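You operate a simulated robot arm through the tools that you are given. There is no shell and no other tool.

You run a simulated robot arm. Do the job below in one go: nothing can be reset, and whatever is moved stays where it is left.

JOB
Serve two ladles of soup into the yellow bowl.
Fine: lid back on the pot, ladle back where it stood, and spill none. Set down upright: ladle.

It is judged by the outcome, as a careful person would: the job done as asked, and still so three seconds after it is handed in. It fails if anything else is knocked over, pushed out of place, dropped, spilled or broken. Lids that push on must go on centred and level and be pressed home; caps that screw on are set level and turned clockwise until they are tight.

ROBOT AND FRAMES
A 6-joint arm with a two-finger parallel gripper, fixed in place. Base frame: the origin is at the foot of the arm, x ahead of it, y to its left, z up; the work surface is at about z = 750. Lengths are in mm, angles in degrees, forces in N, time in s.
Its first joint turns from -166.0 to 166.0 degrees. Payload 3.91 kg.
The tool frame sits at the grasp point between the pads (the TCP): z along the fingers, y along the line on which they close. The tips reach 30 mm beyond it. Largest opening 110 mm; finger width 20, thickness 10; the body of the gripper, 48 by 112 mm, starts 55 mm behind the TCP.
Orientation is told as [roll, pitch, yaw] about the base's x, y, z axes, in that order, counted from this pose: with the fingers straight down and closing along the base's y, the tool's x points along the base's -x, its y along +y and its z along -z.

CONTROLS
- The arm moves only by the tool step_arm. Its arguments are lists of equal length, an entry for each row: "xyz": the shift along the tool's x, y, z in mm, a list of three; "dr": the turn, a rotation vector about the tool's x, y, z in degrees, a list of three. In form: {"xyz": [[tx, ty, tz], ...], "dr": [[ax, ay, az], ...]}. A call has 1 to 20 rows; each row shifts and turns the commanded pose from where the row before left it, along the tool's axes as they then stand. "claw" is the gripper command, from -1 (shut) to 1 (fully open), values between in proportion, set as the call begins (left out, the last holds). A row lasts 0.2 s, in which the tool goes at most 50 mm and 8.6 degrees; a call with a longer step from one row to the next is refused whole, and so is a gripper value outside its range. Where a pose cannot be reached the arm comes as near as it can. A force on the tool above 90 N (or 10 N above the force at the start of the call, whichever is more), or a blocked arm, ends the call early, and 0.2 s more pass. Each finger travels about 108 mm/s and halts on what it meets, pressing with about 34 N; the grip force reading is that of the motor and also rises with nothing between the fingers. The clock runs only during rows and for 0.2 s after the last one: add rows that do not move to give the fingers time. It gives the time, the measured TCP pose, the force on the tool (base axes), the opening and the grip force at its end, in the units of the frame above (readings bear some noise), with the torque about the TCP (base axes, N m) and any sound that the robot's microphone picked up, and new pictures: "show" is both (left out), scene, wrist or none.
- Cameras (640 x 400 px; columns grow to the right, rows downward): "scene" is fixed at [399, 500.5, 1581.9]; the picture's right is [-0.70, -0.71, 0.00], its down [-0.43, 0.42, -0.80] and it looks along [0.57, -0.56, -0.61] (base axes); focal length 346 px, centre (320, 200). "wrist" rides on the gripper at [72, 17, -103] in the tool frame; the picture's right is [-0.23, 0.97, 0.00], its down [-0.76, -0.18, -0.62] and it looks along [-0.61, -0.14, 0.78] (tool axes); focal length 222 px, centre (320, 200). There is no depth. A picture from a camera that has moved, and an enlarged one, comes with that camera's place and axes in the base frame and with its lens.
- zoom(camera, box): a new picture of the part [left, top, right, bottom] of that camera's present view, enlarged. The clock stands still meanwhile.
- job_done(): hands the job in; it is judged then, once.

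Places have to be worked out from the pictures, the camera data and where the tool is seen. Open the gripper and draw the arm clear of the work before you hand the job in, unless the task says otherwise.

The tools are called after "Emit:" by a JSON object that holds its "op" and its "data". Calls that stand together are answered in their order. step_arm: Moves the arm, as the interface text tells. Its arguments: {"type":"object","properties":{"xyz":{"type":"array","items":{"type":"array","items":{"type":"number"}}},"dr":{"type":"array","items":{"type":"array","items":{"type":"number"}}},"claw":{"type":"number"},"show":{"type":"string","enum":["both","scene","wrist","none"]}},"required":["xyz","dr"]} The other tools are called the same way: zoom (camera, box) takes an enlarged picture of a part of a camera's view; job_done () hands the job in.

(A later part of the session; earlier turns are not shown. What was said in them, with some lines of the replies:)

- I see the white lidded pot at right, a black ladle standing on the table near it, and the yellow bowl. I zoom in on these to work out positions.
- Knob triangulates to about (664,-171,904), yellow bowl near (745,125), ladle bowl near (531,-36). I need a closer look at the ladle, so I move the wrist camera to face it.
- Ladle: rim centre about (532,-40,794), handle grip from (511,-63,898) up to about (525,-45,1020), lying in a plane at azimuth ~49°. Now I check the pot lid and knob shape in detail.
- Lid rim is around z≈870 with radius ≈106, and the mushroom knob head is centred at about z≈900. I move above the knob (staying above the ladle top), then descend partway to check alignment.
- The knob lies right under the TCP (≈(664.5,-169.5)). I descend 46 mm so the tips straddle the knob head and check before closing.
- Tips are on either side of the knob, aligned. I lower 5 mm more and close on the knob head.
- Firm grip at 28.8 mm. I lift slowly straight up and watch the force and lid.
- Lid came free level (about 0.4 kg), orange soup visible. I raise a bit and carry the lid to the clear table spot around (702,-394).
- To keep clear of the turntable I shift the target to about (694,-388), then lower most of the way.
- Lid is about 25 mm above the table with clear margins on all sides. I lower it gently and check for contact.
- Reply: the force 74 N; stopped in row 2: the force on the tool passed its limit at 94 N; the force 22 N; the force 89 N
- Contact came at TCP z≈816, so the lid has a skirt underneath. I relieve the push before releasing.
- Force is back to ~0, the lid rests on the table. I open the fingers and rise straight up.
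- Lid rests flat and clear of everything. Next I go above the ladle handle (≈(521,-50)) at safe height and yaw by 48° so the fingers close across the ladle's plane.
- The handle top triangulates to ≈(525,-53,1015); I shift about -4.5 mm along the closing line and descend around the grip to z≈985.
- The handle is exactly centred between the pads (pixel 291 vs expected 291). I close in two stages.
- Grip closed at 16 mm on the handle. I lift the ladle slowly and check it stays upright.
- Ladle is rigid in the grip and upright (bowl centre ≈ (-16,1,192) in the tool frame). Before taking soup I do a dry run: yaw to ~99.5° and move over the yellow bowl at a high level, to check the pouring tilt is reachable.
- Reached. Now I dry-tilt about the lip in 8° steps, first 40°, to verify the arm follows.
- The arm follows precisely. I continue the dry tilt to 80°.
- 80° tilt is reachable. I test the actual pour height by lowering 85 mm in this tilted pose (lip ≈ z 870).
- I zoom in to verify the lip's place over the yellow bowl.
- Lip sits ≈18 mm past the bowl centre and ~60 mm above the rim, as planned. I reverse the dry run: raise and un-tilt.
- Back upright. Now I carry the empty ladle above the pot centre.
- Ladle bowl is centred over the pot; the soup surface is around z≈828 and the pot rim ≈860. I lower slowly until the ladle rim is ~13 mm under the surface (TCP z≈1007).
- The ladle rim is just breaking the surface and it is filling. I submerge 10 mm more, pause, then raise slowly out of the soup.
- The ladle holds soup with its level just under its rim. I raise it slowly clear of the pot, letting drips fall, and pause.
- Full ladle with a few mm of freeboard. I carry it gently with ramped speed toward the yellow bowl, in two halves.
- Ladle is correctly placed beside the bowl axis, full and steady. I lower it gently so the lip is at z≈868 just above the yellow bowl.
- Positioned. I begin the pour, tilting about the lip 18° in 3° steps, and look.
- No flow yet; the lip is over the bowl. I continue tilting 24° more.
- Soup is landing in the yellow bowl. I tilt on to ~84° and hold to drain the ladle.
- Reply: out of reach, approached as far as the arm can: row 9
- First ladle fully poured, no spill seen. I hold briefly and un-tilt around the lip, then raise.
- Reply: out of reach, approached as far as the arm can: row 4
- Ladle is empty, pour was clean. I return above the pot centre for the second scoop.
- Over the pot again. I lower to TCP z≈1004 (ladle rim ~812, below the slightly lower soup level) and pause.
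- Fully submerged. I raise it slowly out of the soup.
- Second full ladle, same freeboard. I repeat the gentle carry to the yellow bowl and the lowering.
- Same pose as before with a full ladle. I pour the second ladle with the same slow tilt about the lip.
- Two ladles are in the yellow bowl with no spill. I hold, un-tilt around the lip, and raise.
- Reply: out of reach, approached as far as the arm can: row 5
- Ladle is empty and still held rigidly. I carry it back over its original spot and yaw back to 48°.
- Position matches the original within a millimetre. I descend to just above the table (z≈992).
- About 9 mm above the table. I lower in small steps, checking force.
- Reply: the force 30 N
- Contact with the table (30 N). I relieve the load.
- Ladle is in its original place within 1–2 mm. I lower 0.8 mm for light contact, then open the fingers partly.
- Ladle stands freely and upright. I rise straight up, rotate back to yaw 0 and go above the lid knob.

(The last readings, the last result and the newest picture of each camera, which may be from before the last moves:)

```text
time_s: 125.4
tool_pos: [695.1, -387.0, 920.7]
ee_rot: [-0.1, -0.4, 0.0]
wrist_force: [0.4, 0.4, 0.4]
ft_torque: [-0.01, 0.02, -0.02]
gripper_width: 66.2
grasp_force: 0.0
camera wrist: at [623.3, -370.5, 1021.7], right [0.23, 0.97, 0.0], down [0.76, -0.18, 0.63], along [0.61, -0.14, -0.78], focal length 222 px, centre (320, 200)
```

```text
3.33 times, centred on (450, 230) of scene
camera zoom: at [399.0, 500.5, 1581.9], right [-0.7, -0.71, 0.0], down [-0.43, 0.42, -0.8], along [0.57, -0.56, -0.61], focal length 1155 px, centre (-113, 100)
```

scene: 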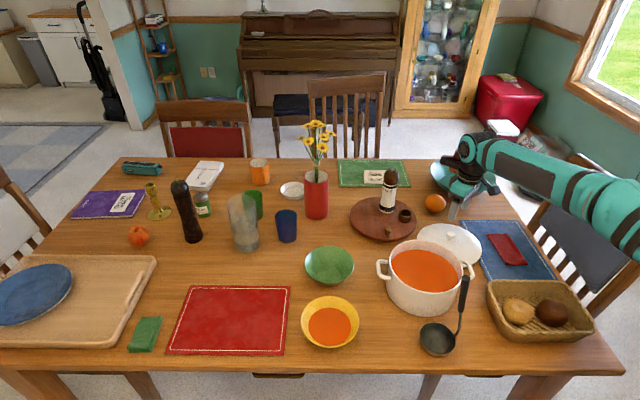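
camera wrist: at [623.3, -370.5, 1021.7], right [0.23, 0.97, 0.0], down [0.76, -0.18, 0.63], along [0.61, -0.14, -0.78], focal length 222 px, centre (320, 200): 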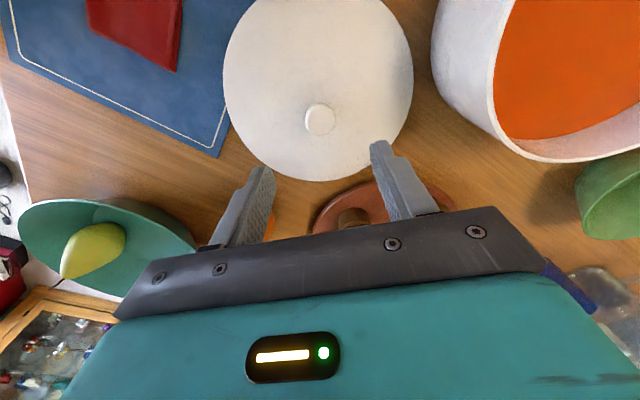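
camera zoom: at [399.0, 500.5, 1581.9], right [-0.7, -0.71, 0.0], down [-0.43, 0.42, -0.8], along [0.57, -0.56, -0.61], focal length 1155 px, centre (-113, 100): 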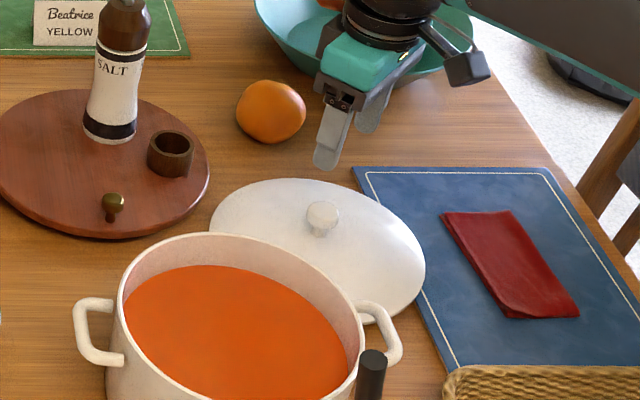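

Lid and knob are where I left them, under the TCP. I level the tool by 0.4° and descend to the same grip height (z≈814).

Emit:
{"op": "step_arm", "data": {"xyz": [[0, -1, 25], [0, 0, 30], [0, 0, 25], [0, 0, 12], [0, 0, 8], [0, 0, 5], [0, 0, 0]], "dr": [[0, 0.4, 0], [0, 0, 0], [0, 0, 0], [0, 0, 0], [0, 0, 0], [0, 0, 0], [0, 0, 0]]}}

Emit:
{"op": "zoom", "data": {"camera": "wrist", "box": [220, 120, 420, 245]}}

```text
time_s: 127.0
tool_pos: [695.9, -389.9, 815.4]
ee_rot: [-0.1, 0.0, 0.0]
wrist_force: [-0.7, -0.1, 0.4]
ft_torque: [0.02, -0.03, -0.02]
gripper_width: 65.9
grasp_force: 0.0
camera wrist: at [624.1, -371.7, 917.3], right [0.23, 0.97, 0.0], down [0.76, -0.18, 0.62], along [0.61, -0.14, -0.78], focal length 222 px, centre (320, 200)
```

scene: 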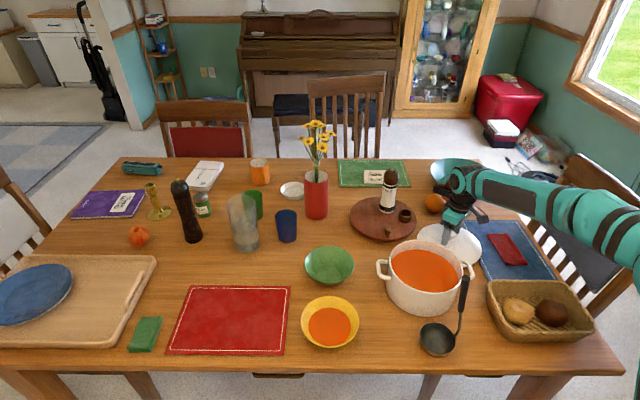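
wrist: 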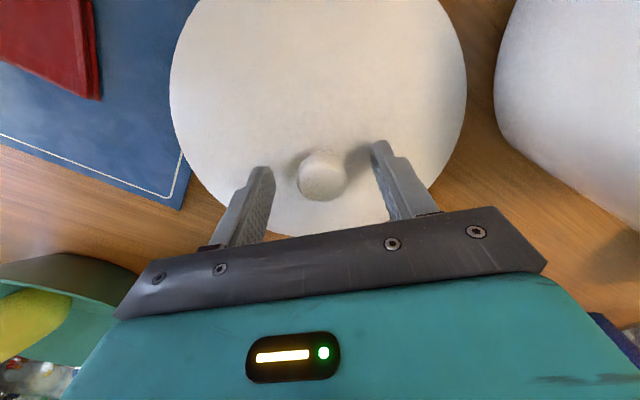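

```text
3.20 times, centred on (320, 182) of wrist
camera zoom: at [624.1, -371.7, 917.3], right [0.23, 0.97, 0.0], down [0.76, -0.18, 0.62], along [0.61, -0.14, -0.78], focal length 711 px, centre (320, 256)
```

zoom: 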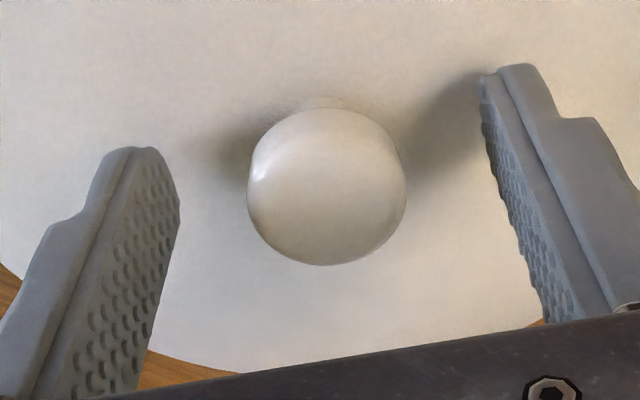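

No contact. Relative to my first grip the knob sits a little higher between the fingers, so I raise 4 mm, shift 1.5 mm in y and close.

Emit:
{"op": "step_arm", "data": {"xyz": [[0, 1.5, -4], [0, 0, 0]], "dr": [[0, 0, 0], [0, 0, 0]], "show": "none"}}

Emit:
{"op": "step_arm", "data": {"xyz": [[0, 0, 0], [0, 0, 0], [0, 0, 0], [0, 0, 0]], "dr": [[0, 0, 0], [0, 0, 0], [0, 0, 0], [0, 0, 0]], "claw": -1}}

Emit:
{"op": "zoom", "data": {"camera": "wrist", "box": [220, 120, 420, 245]}}

```text
time_s: 127.6
tool_pos: [695.8, -386.7, 818.8]
ee_rot: [-0.1, -0.1, 0.0]
wrist_force: [-0.1, -0.4, -0.1]
ft_torque: [0.0, 0.02, 0.04]
gripper_width: 66.1
grasp_force: 0.1
```

```text
time_s: 128.6
tool_pos: [695.2, -386.9, 819.6]
ee_rot: [-0.2, 0.0, 0.1]
wrist_force: [-0.4, -0.8, 2.1]
ft_torque: [-0.39, 0.14, -0.07]
gripper_width: 28.9
grasp_force: 34.0
camera wrist: at [624.0, -369.9, 921.3], right [0.23, 0.97, 0.0], down [0.76, -0.18, 0.62], along [0.61, -0.14, -0.78], focal length 222 px, centre (320, 200)
```

scene: 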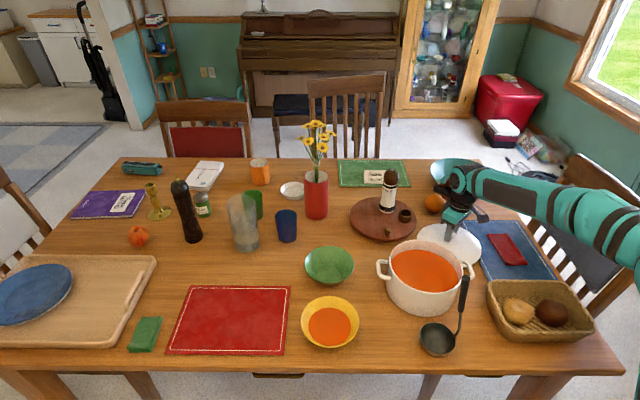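
wrist: 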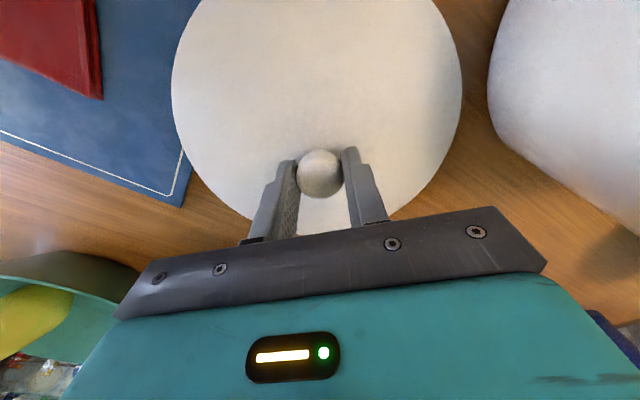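

```text
3.20 times, centred on (320, 182) of wrist
camera zoom: at [624.0, -369.9, 921.3], right [0.23, 0.97, 0.0], down [0.76, -0.18, 0.62], along [0.61, -0.14, -0.78], focal length 711 px, centre (320, 256)
```

zoom: 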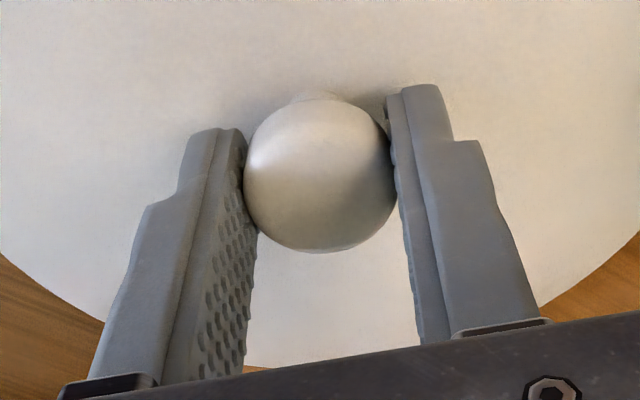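

Good grip again. I lift the lid slowly and check that it hangs level.

Emit:
{"op": "step_arm", "data": {"xyz": [[0, 0, -4], [0, 0, -8], [0, 0, -15], [0, 0, -25], [0, 0, -30], [0, 0, -30], [0, 0, -30], [0, 0, -25], [0, 0, -12], [0, 0, 0], [0, 0, 0]], "dr": [[0, 0, 0], [0, 0, 0], [0, 0, 0], [0, 0, 0], [0, 0, 0], [0, 0, 0], [0, 0, 0], [0, 0, 0], [0, 0, 0], [0, 0, 0], [0, 0, 0]]}}

Emit:
{"op": "zoom", "data": {"camera": "scene", "box": [390, 150, 530, 260]}}

Emit:
{"op": "zoom", "data": {"camera": "wrist", "box": [220, 120, 420, 245]}}

```text
time_s: 131.0
tool_pos: [695.5, -387.5, 999.6]
ee_rot: [-0.2, 0.0, 0.1]
wrist_force: [-1.0, -0.2, -4.3]
ft_torque: [0.0, 0.0, 0.01]
gripper_width: 29.2
grasp_force: 34.2
camera wrist: at [623.8, -370.0, 1101.1], right [0.23, 0.97, 0.0], down [0.76, -0.18, 0.62], along [0.61, -0.14, -0.78], focal length 222 px, centre (320, 200)
```

scene: 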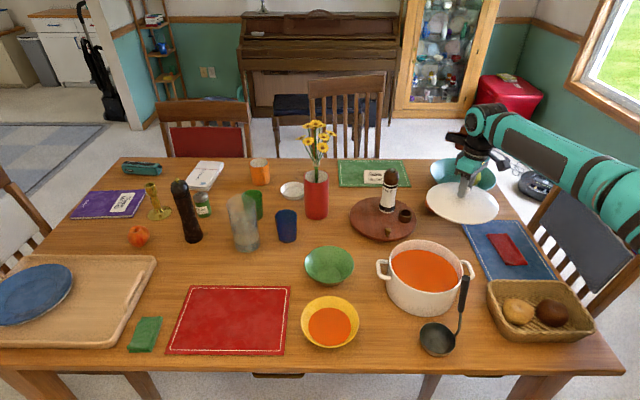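
wrist: 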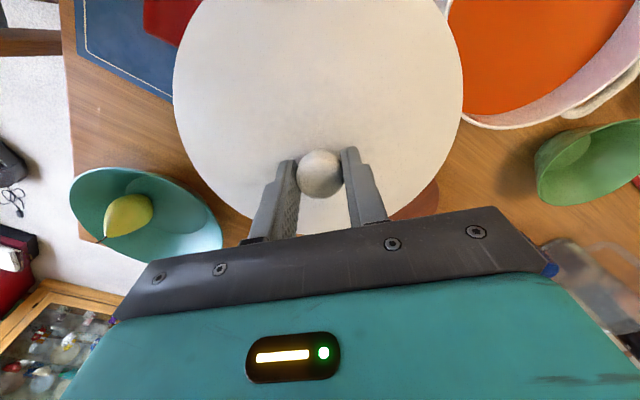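

```text
3.64 times, centred on (460, 205) of scene
camera zoom: at [399.0, 500.5, 1581.9], right [-0.7, -0.71, 0.0], down [-0.43, 0.42, -0.8], along [0.57, -0.56, -0.61], focal length 1260 px, centre (-189, 182)
```

zoom: 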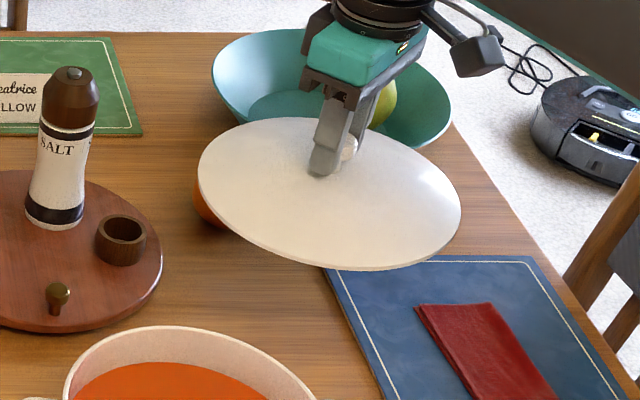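

```text
3.20 times, centred on (320, 182) of wrist
camera zoom: at [623.8, -370.0, 1101.1], right [0.23, 0.97, 0.0], down [0.76, -0.18, 0.62], along [0.61, -0.14, -0.78], focal length 711 px, centre (320, 256)
```

zoom: 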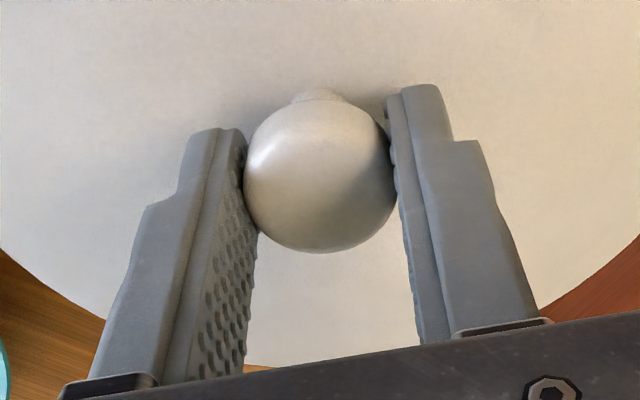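

Lid hangs level. I carry it back over the pot to the recorded seat position (665,-169.4).

Emit:
{"op": "step_arm", "data": {"xyz": [[1, 8, 0], [3, 20, 0], [4, 28, 0], [4, 30, 0], [4, 30, 0], [4, 30, 0], [4, 28, 0], [3, 22, 0], [2, 14, 0], [1.3, 7.9, 0], [0, 0, 0], [0, 0, 0]], "dr": [[0, 0, 0], [0, 0, 0], [0, 0, 0], [0, 0, 0], [0, 0, 0], [0, 0, 0], [0, 0, 0], [0, 0, 0], [0, 0, 0], [0, 0, 0], [0, 0, 0], [0, 0, 0]], "show": "none"}}

Emit:
{"op": "step_arm", "data": {"xyz": [[0, 0, 15], [0, 0, 12], [0, 0, 0]], "dr": [[0, 0, 0], [0, 0, 0], [0, 0, 0]]}}

Emit:
{"op": "zoom", "data": {"camera": "scene", "box": [360, 200, 500, 320]}}

Emit:
{"op": "zoom", "data": {"camera": "wrist", "box": [140, 0, 500, 225]}}

```text
time_s: 133.6
tool_pos: [665.2, -168.8, 997.5]
ee_rot: [-0.3, 0.0, 0.0]
wrist_force: [0.5, -0.4, -4.1]
ft_torque: [-0.01, 0.03, -0.01]
gripper_width: 28.6
grasp_force: 33.6
```

```text
time_s: 134.4
tool_pos: [664.8, -169.6, 970.8]
ee_rot: [-0.1, 0.0, 0.0]
wrist_force: [-0.4, 0.5, -4.8]
ft_torque: [0.0, 0.03, -0.01]
gripper_width: 29.0
grasp_force: 33.8
camera wrist: at [593.3, -152.1, 1072.5], right [0.23, 0.97, 0.0], down [0.76, -0.18, 0.62], along [0.61, -0.14, -0.78], focal length 222 px, centre (320, 200)
```

scene: 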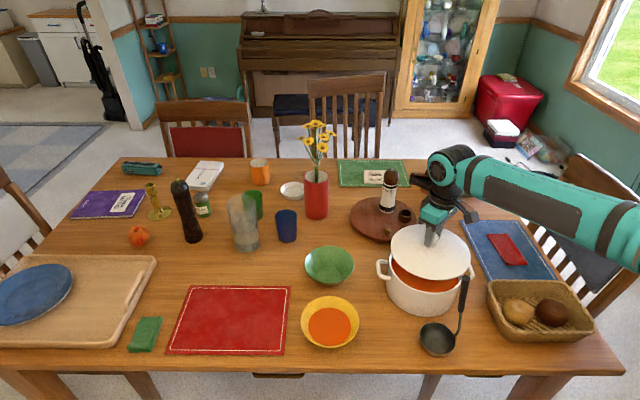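
wrist: 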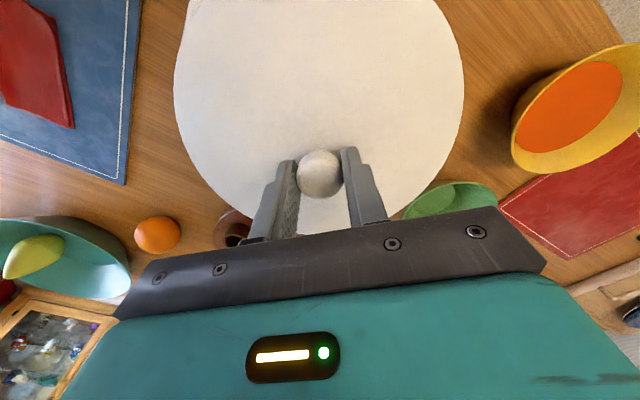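

```text
3.33 times, centred on (430, 260) of scene
camera zoom: at [399.0, 500.5, 1581.9], right [-0.7, -0.71, 0.0], down [-0.43, 0.42, -0.8], along [0.57, -0.56, -0.61], focal length 1155 px, centre (-47, 0)
```

zoom: 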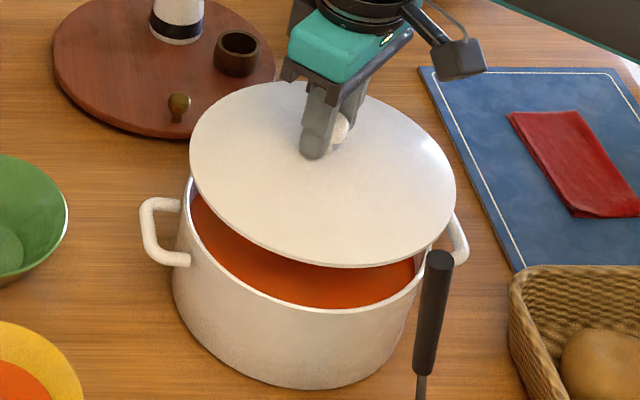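

```text
1.78 times, centred on (320, 112) of wrist
camera zoom: at [593.3, -152.1, 1072.5], right [0.23, 0.97, 0.0], down [0.76, -0.18, 0.62], along [0.61, -0.14, -0.78], focal length 395 px, centre (320, 356)
```

zoom: 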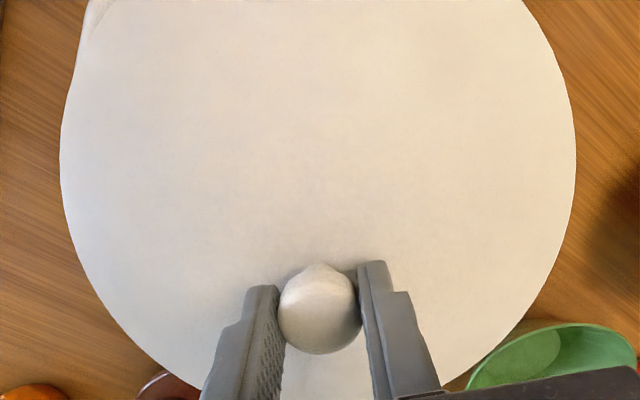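

Lid and pot line up as at the first lift (within a pixel). I lower gently toward engagement.

Emit:
{"op": "step_arm", "data": {"xyz": [[0, 0, 10], [0, 0, 12], [0, 0, 8], [0, 0, 4], [0, 0, 0]], "dr": [[0, 0, 0], [0, 0, 0], [0, 0, 0], [0, 0, 0], [0, 0, 0]], "show": "scene"}}

Emit:
{"op": "zoom", "data": {"camera": "scene", "box": [370, 225, 480, 320]}}

```text
time_s: 135.6
tool_pos: [665.6, -169.6, 935.8]
ee_rot: [-0.2, 0.0, 0.0]
wrist_force: [0.2, 0.8, -4.6]
ft_torque: [0.0, 0.04, -0.01]
gripper_width: 28.7
grasp_force: 34.1
```

scene: 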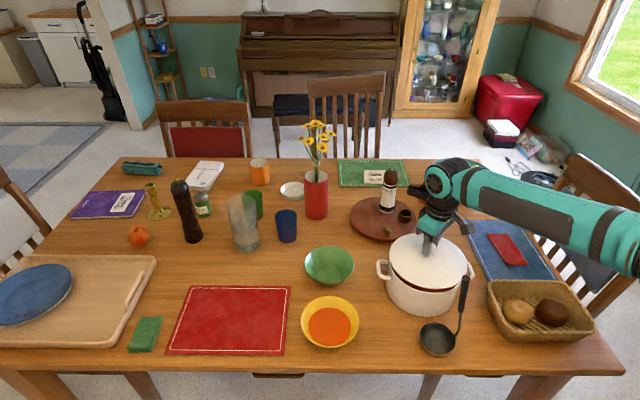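

```text
4.21 times, centred on (425, 272) of scene
camera zoom: at [399.0, 500.5, 1581.9], right [-0.7, -0.71, 0.0], down [-0.43, 0.42, -0.8], along [0.57, -0.56, -0.61], focal length 1459 px, centre (-122, -105)
```

zoom: 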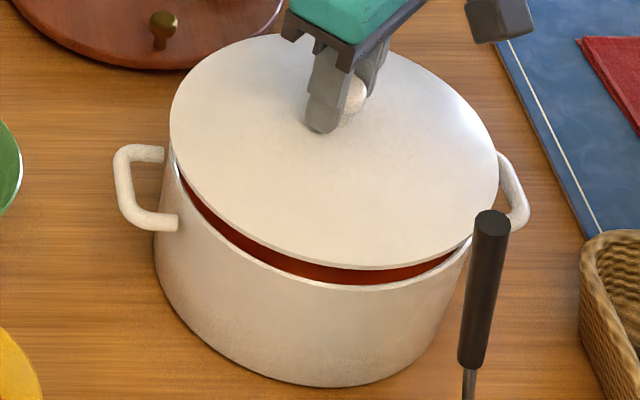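

Still ~20 mm gap and well centred. I continue down in small steps, watching the force.

Emit:
{"op": "step_arm", "data": {"xyz": [[0, 0, 3], [0, 0, 3], [0, 0, 2], [0, 0, 0]], "dr": [[0, 0, 0], [0, 0, 0], [0, 0, 0], [0, 0, 0]], "show": "none"}}

Emit:
{"op": "step_arm", "data": {"xyz": [[0, 0, 2], [0, 0, 2], [0, 0, 2], [0, 0, 0]], "dr": [[0, 0, 0], [0, 0, 0], [0, 0, 0], [0, 0, 0]], "show": "none"}}

```text
time_s: 136.6
tool_pos: [664.4, -168.8, 928.6]
ee_rot: [-0.3, -0.1, 0.0]
wrist_force: [0.5, -1.0, -3.7]
ft_torque: [0.0, -0.02, 0.02]
gripper_width: 28.8
grasp_force: 34.2
```

```text
time_s: 137.6
tool_pos: [666.2, -170.1, 922.6]
ee_rot: [-0.2, -0.1, 0.0]
wrist_force: [0.3, -0.1, -4.1]
ft_torque: [0.02, 0.0, -0.03]
gripper_width: 28.8
grasp_force: 34.1
```

Emit:
{"op": "step_arm", "data": {"xyz": [[0, 0, 1.5], [0, 0, 1.5], [0, 0, 0]], "dr": [[0, 0, 0], [0, 0, 0], [0, 0, 0]], "show": "none"}}

Emit:
{"op": "step_arm", "data": {"xyz": [[0, 0, 1], [0, 0, 1], [0, 0, 0]], "dr": [[0, 0, 0], [0, 0, 0], [0, 0, 0]]}}

Emit:
{"op": "zoom", "data": {"camera": "scene", "box": [370, 225, 480, 320]}}

```text
time_s: 138.4
tool_pos: [665.3, -170.4, 919.5]
ee_rot: [-0.2, 0.0, 0.1]
wrist_force: [0.4, -1.1, -4.6]
ft_torque: [0.02, 0.02, 0.02]
gripper_width: 28.8
grasp_force: 34.2
```

```text
time_s: 139.2
tool_pos: [665.3, -170.5, 918.5]
ee_rot: [-0.1, 0.1, 0.0]
wrist_force: [0.1, -0.3, -3.8]
ft_torque: [-0.01, 0.01, 0.04]
gripper_width: 28.6
grasp_force: 34.1
camera wrist: at [593.8, -152.2, 1019.9], right [0.23, 0.97, 0.0], down [0.76, -0.18, 0.62], along [0.61, -0.14, -0.78], focal length 222 px, centre (320, 200)
```

scene: 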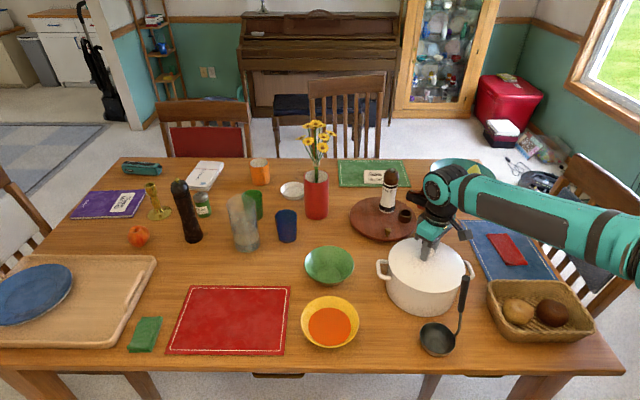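
wrist: 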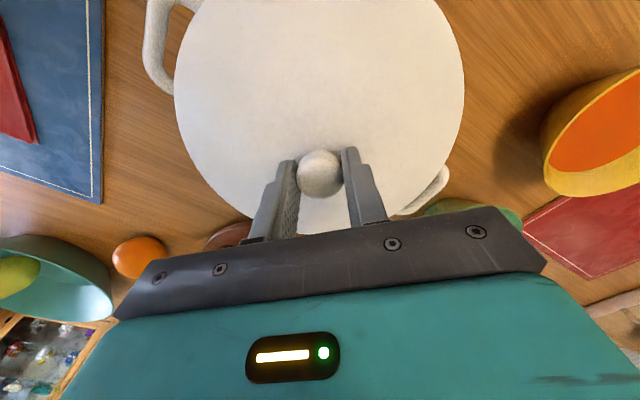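

```text
4.21 times, centred on (425, 272) of scene
camera zoom: at [399.0, 500.5, 1581.9], right [-0.7, -0.71, 0.0], down [-0.43, 0.42, -0.8], along [0.57, -0.56, -0.61], focal length 1459 px, centre (-122, -105)
```

zoom: 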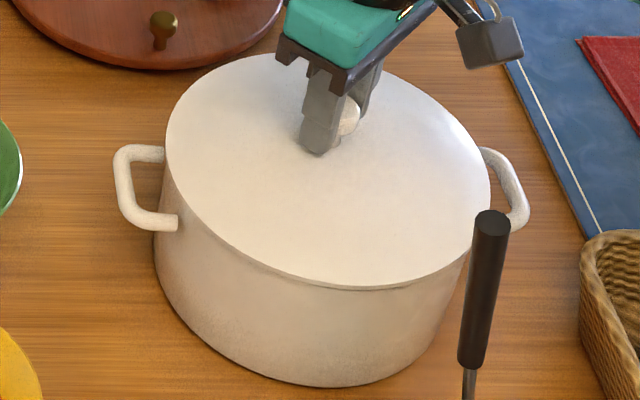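

The lid is nearly seated (about 2–3 px above its original line), still carried by the arm. I lower 1 mm at a time until it takes load.

Emit:
{"op": "step_arm", "data": {"xyz": [[0, 0, 1], [0, 0, 1], [0, 0, 0]], "dr": [[0, 0, 0], [0, 0, 0], [0, 0, 0]], "show": "none"}}

Emit:
{"op": "step_arm", "data": {"xyz": [[0, 0, 1], [0, 0, 0]], "dr": [[0, 0, 0], [0, 0, 0]], "show": "none"}}

```text
time_s: 140.0
tool_pos: [664.6, -170.2, 915.7]
ee_rot: [-0.2, 0.0, 0.1]
wrist_force: [-0.7, -1.4, 7.1]
ft_torque: [-0.01, -1.01, -0.22]
gripper_width: 28.7
grasp_force: 34.0
```

```text
time_s: 140.6
tool_pos: [664.5, -170.5, 915.0]
ee_rot: [-0.2, -0.1, 0.1]
wrist_force: [-1.6, -3.2, 7.6]
ft_torque: [-0.04, -0.97, -0.26]
gripper_width: 28.6
grasp_force: 34.2
```

Contact on the +x edge first; I ease down a bit more so it levels, then check.

Emit:
{"op": "step_arm", "data": {"xyz": [[0, 0, 1], [0, 0, 0]], "dr": [[0, 0, 0], [0, 0, 0]], "show": "none"}}

Emit:
{"op": "step_arm", "data": {"xyz": [[0, 0, 1], [0, 0, 0]], "dr": [[0, 0, 0], [0, 0, 0]]}}

Emit:
{"op": "zoom", "data": {"camera": "scene", "box": [370, 225, 480, 320]}}

```text
time_s: 141.2
tool_pos: [665.1, -170.3, 915.2]
ee_rot: [-0.2, 0.0, 0.0]
wrist_force: [-2.7, -3.4, 20.3]
ft_torque: [0.02, 0.41, -0.2]
gripper_width: 28.8
grasp_force: 33.5
```

```text
time_s: 141.8
tool_pos: [665.8, -169.9, 912.5]
ee_rot: [-0.2, -0.2, 0.0]
wrist_force: [-1.0, -3.3, 30.0]
ft_torque: [-0.03, -0.08, -0.21]
gripper_width: 29.1
grasp_force: 34.4
camera wrist: at [593.0, -152.1, 1015.7], right [0.23, 0.97, 0.0], down [0.76, -0.18, 0.63], along [0.61, -0.14, -0.78], focal length 222 px, centre (320, 200)
```

scene: 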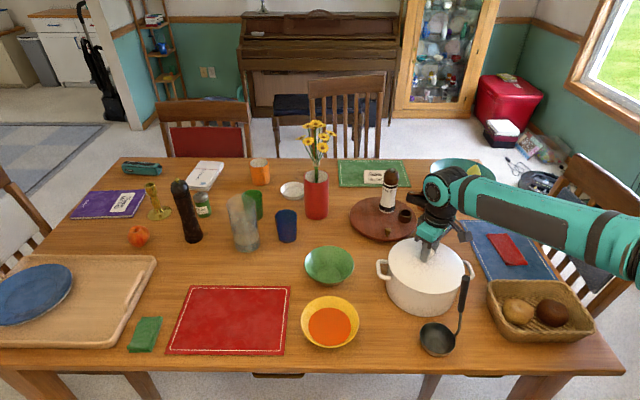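
wrist: 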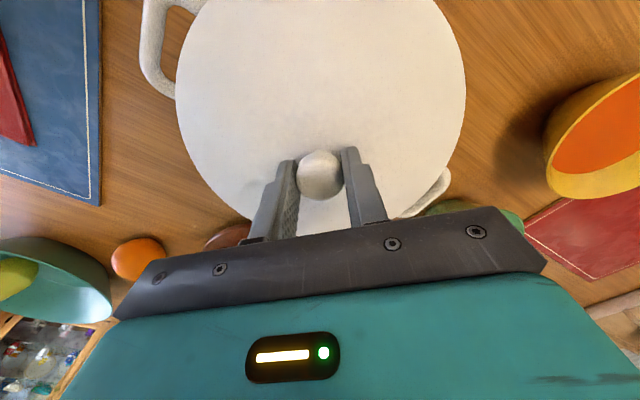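

```text
4.21 times, centred on (425, 272) of scene
camera zoom: at [399.0, 500.5, 1581.9], right [-0.7, -0.71, 0.0], down [-0.43, 0.42, -0.8], along [0.57, -0.56, -0.61], focal length 1459 px, centre (-122, -105)
```

zoom: 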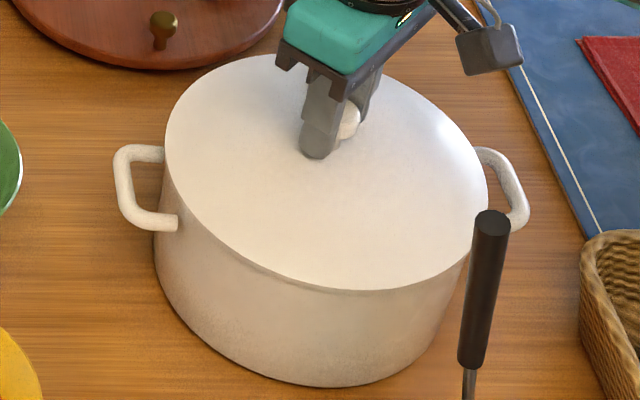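

The lid outline now matches the original exactly, torque is ~0 with 30 N down: seated and level. I relieve the load, open, and check.

Emit:
{"op": "step_arm", "data": {"xyz": [[0, 0, -1.2], [0, 0, -0.5], [0, 0, 0]], "dr": [[0, 0, 0], [0, 0, 0], [0, 0, 0]], "show": "none"}}

Emit:
{"op": "step_arm", "data": {"xyz": [[0, 0, 0], [0, 0, 0], [0, 0, 0], [0, 0, 0]], "dr": [[0, 0, 0], [0, 0, 0], [0, 0, 0], [0, 0, 0]], "claw": 0.2, "show": "none"}}

Emit:
{"op": "step_arm", "data": {"xyz": [[0, 0, -10], [0, 0, -30], [0, 0, -40], [0, 0, -40], [0, 0, -40], [0, 0, -40], [0, 0, 0]], "dr": [[0, 0, 0], [0, 0, 0], [0, 0, 0], [0, 0, 0], [0, 0, 0], [0, 0, 0], [0, 0, 0]]}}

Emit:
{"op": "zoom", "data": {"camera": "scene", "box": [370, 225, 480, 320]}}

Emit:
{"op": "zoom", "data": {"camera": "wrist", "box": [180, 0, 460, 180]}}

```text
time_s: 142.6
tool_pos: [665.7, -169.1, 914.3]
ee_rot: [-0.2, 0.1, 0.0]
wrist_force: [-0.7, 0.2, -3.7]
ft_torque: [0.06, -0.04, -0.03]
gripper_width: 28.6
grasp_force: 33.5
```

```text
time_s: 143.6
tool_pos: [665.1, -169.7, 914.7]
ee_rot: [-0.1, 0.1, -0.1]
wrist_force: [-0.6, 0.2, -0.2]
ft_torque: [0.02, 0.01, -0.01]
gripper_width: 65.9
grasp_force: 0.1
```

```text
time_s: 145.2
tool_pos: [664.5, -168.6, 1113.9]
ee_rot: [-0.3, 0.0, 0.0]
wrist_force: [0.2, 0.0, 0.5]
ft_torque: [0.02, 0.03, 0.0]
gripper_width: 66.2
grasp_force: 0.0
camera wrist: at [592.8, -151.6, 1216.3], right [0.23, 0.97, 0.0], down [0.76, -0.18, 0.62], along [0.61, -0.14, -0.78], focal length 222 px, centre (320, 200)
```

scene: 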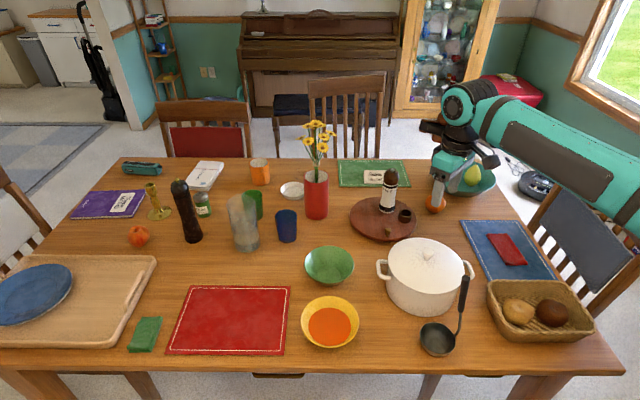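
wrist: 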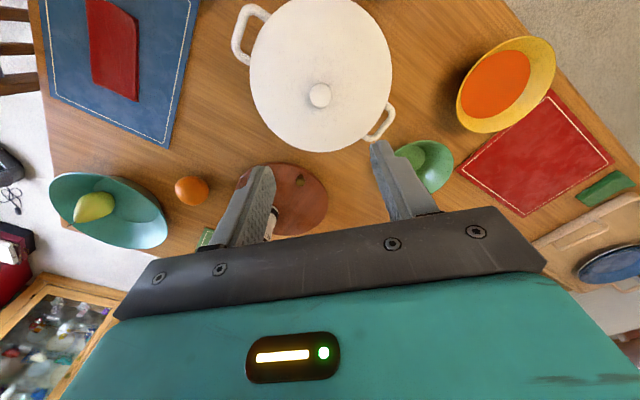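

```text
4.21 times, centred on (425, 272) of scene
camera zoom: at [399.0, 500.5, 1581.9], right [-0.7, -0.71, 0.0], down [-0.43, 0.42, -0.8], along [0.57, -0.56, -0.61], focal length 1459 px, centre (-122, -105)
```

zoom: 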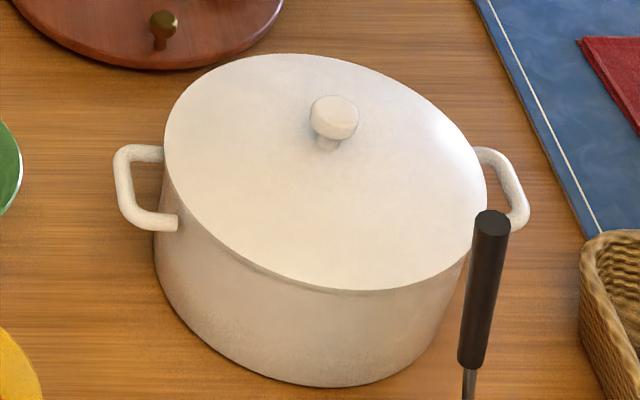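

```text
2.22 times, centred on (320, 90) of wrist
camera zoom: at [592.8, -151.6, 1216.3], right [0.23, 0.97, 0.0], down [0.76, -0.18, 0.62], along [0.61, -0.14, -0.78], focal length 494 px, centre (320, 444)
```

zoom: 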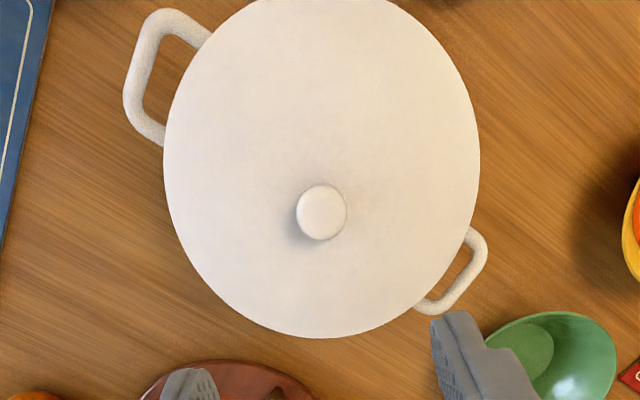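

The lid looks seated. I zoom closely on the seam and the rest of the table to verify.

Emit:
{"op": "zoom", "data": {"camera": "scene", "box": [380, 262, 480, 312]}}

Emit:
{"op": "zoom", "data": {"camera": "scene", "box": [400, 260, 496, 370]}}

Emit:
{"op": "zoom", "data": {"camera": "scene", "box": [280, 230, 440, 370]}}

```text
6.40 times, centred on (430, 287) of scene
camera zoom: at [399.0, 500.5, 1581.9], right [-0.7, -0.71, 0.0], down [-0.43, 0.42, -0.8], along [0.57, -0.56, -0.61], focal length 2218 px, centre (-384, -357)
```

zoom: 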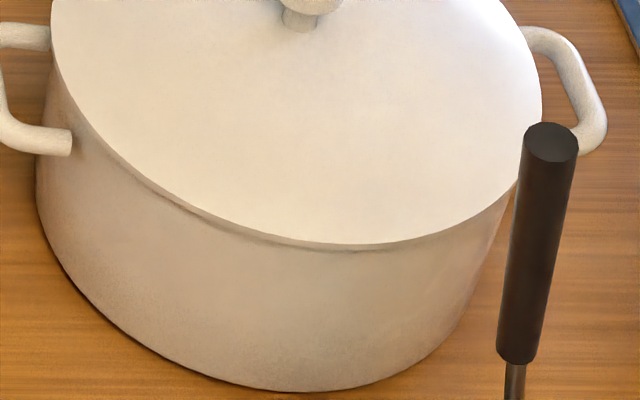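

```text
3.64 times, centred on (448, 315) of scene
camera zoom: at [399.0, 500.5, 1581.9], right [-0.7, -0.71, 0.0], down [-0.43, 0.42, -0.8], along [0.57, -0.56, -0.61], focal length 1260 px, centre (-146, -218)
```

zoom: 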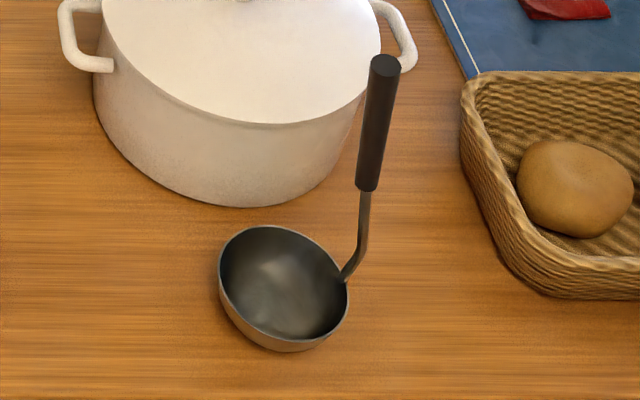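

```text
2.86 times, centred on (360, 300) of scene
camera zoom: at [399.0, 500.5, 1581.9], right [-0.7, -0.71, 0.0], down [-0.43, 0.42, -0.8], along [0.57, -0.56, -0.61], focal length 990 px, centre (206, -86)
```

zoom: 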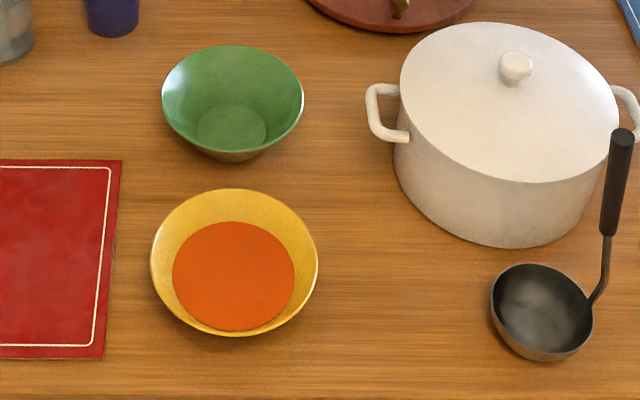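

Everything matches: ladle standing in its original place, lid seated with no gap, yellow bowl holding the soup, table clean. I draw the arm up and clear to its starting pose with the gripper open.

Emit:
{"op": "step_arm", "data": {"xyz": [[0, 0, -30], [0, 0, -40], [10, -5, -40], [20, -10, -30], [20, -10, -20], [8, -5, 0], [0, 0, 0], [0, 0, 0]], "dr": [[0, 0, 0], [0, 0, 0], [0, 0, 0], [0, 0, 0], [0, 0, 0], [0, 0, 0], [0, 0, 0], [0, 0, 0]], "claw": 1}}

```text
time_s: 147.0
tool_pos: [607.5, -198.8, 1274.9]
ee_rot: [-0.2, 0.0, -0.1]
wrist_force: [-0.5, 0.4, 0.3]
ft_torque: [-0.01, -0.02, 0.0]
gripper_width: 109.9
grasp_force: 0.1
camera wrist: at [535.7, -181.3, 1376.7], right [0.23, 0.97, 0.0], down [0.76, -0.18, 0.62], along [0.61, -0.14, -0.78], focal length 222 px, centre (320, 200)
```

scene: 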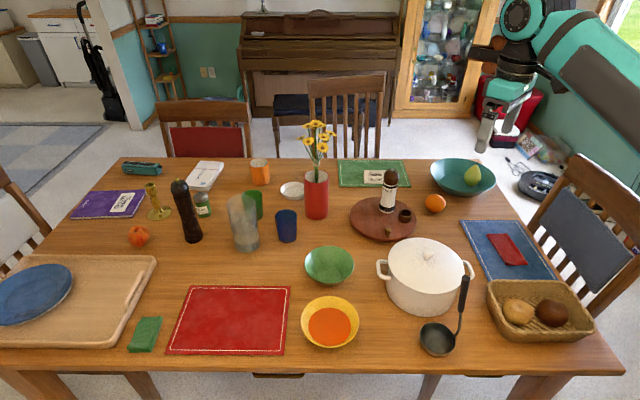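
wrist: 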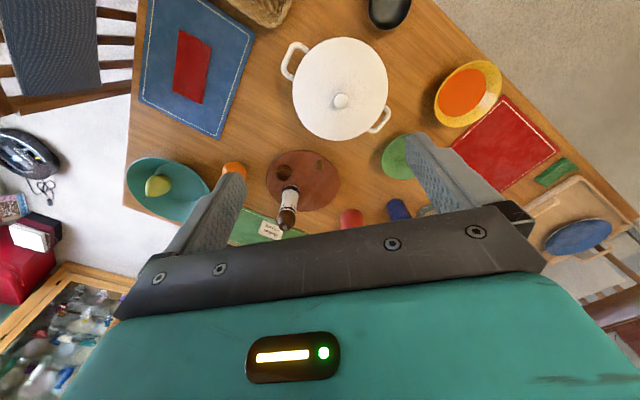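

The arm is clear, the gripper is open, and the scene matches the start except for the soup in the yellow bowl. I hand the job in.

Emit:
{"op": "job_done", "data": {}}

```text
The job is handed in.
```

Two full ladles of soup are in the yellow bowl, and I saw no spills in any of the pictures.

- **Lid:** it is back on the pot, level and pressed down, with no visible gap. It sits within about 2 mm of where it was.
- **Ladle:** it stands upright and empty, within 1–2 mm of its original spot.
- **Rest of the table:** the final pictures show nothing else moved or knocked over.
- **Arm:** it is back at its starting position, clear of the table, with the gripper open.
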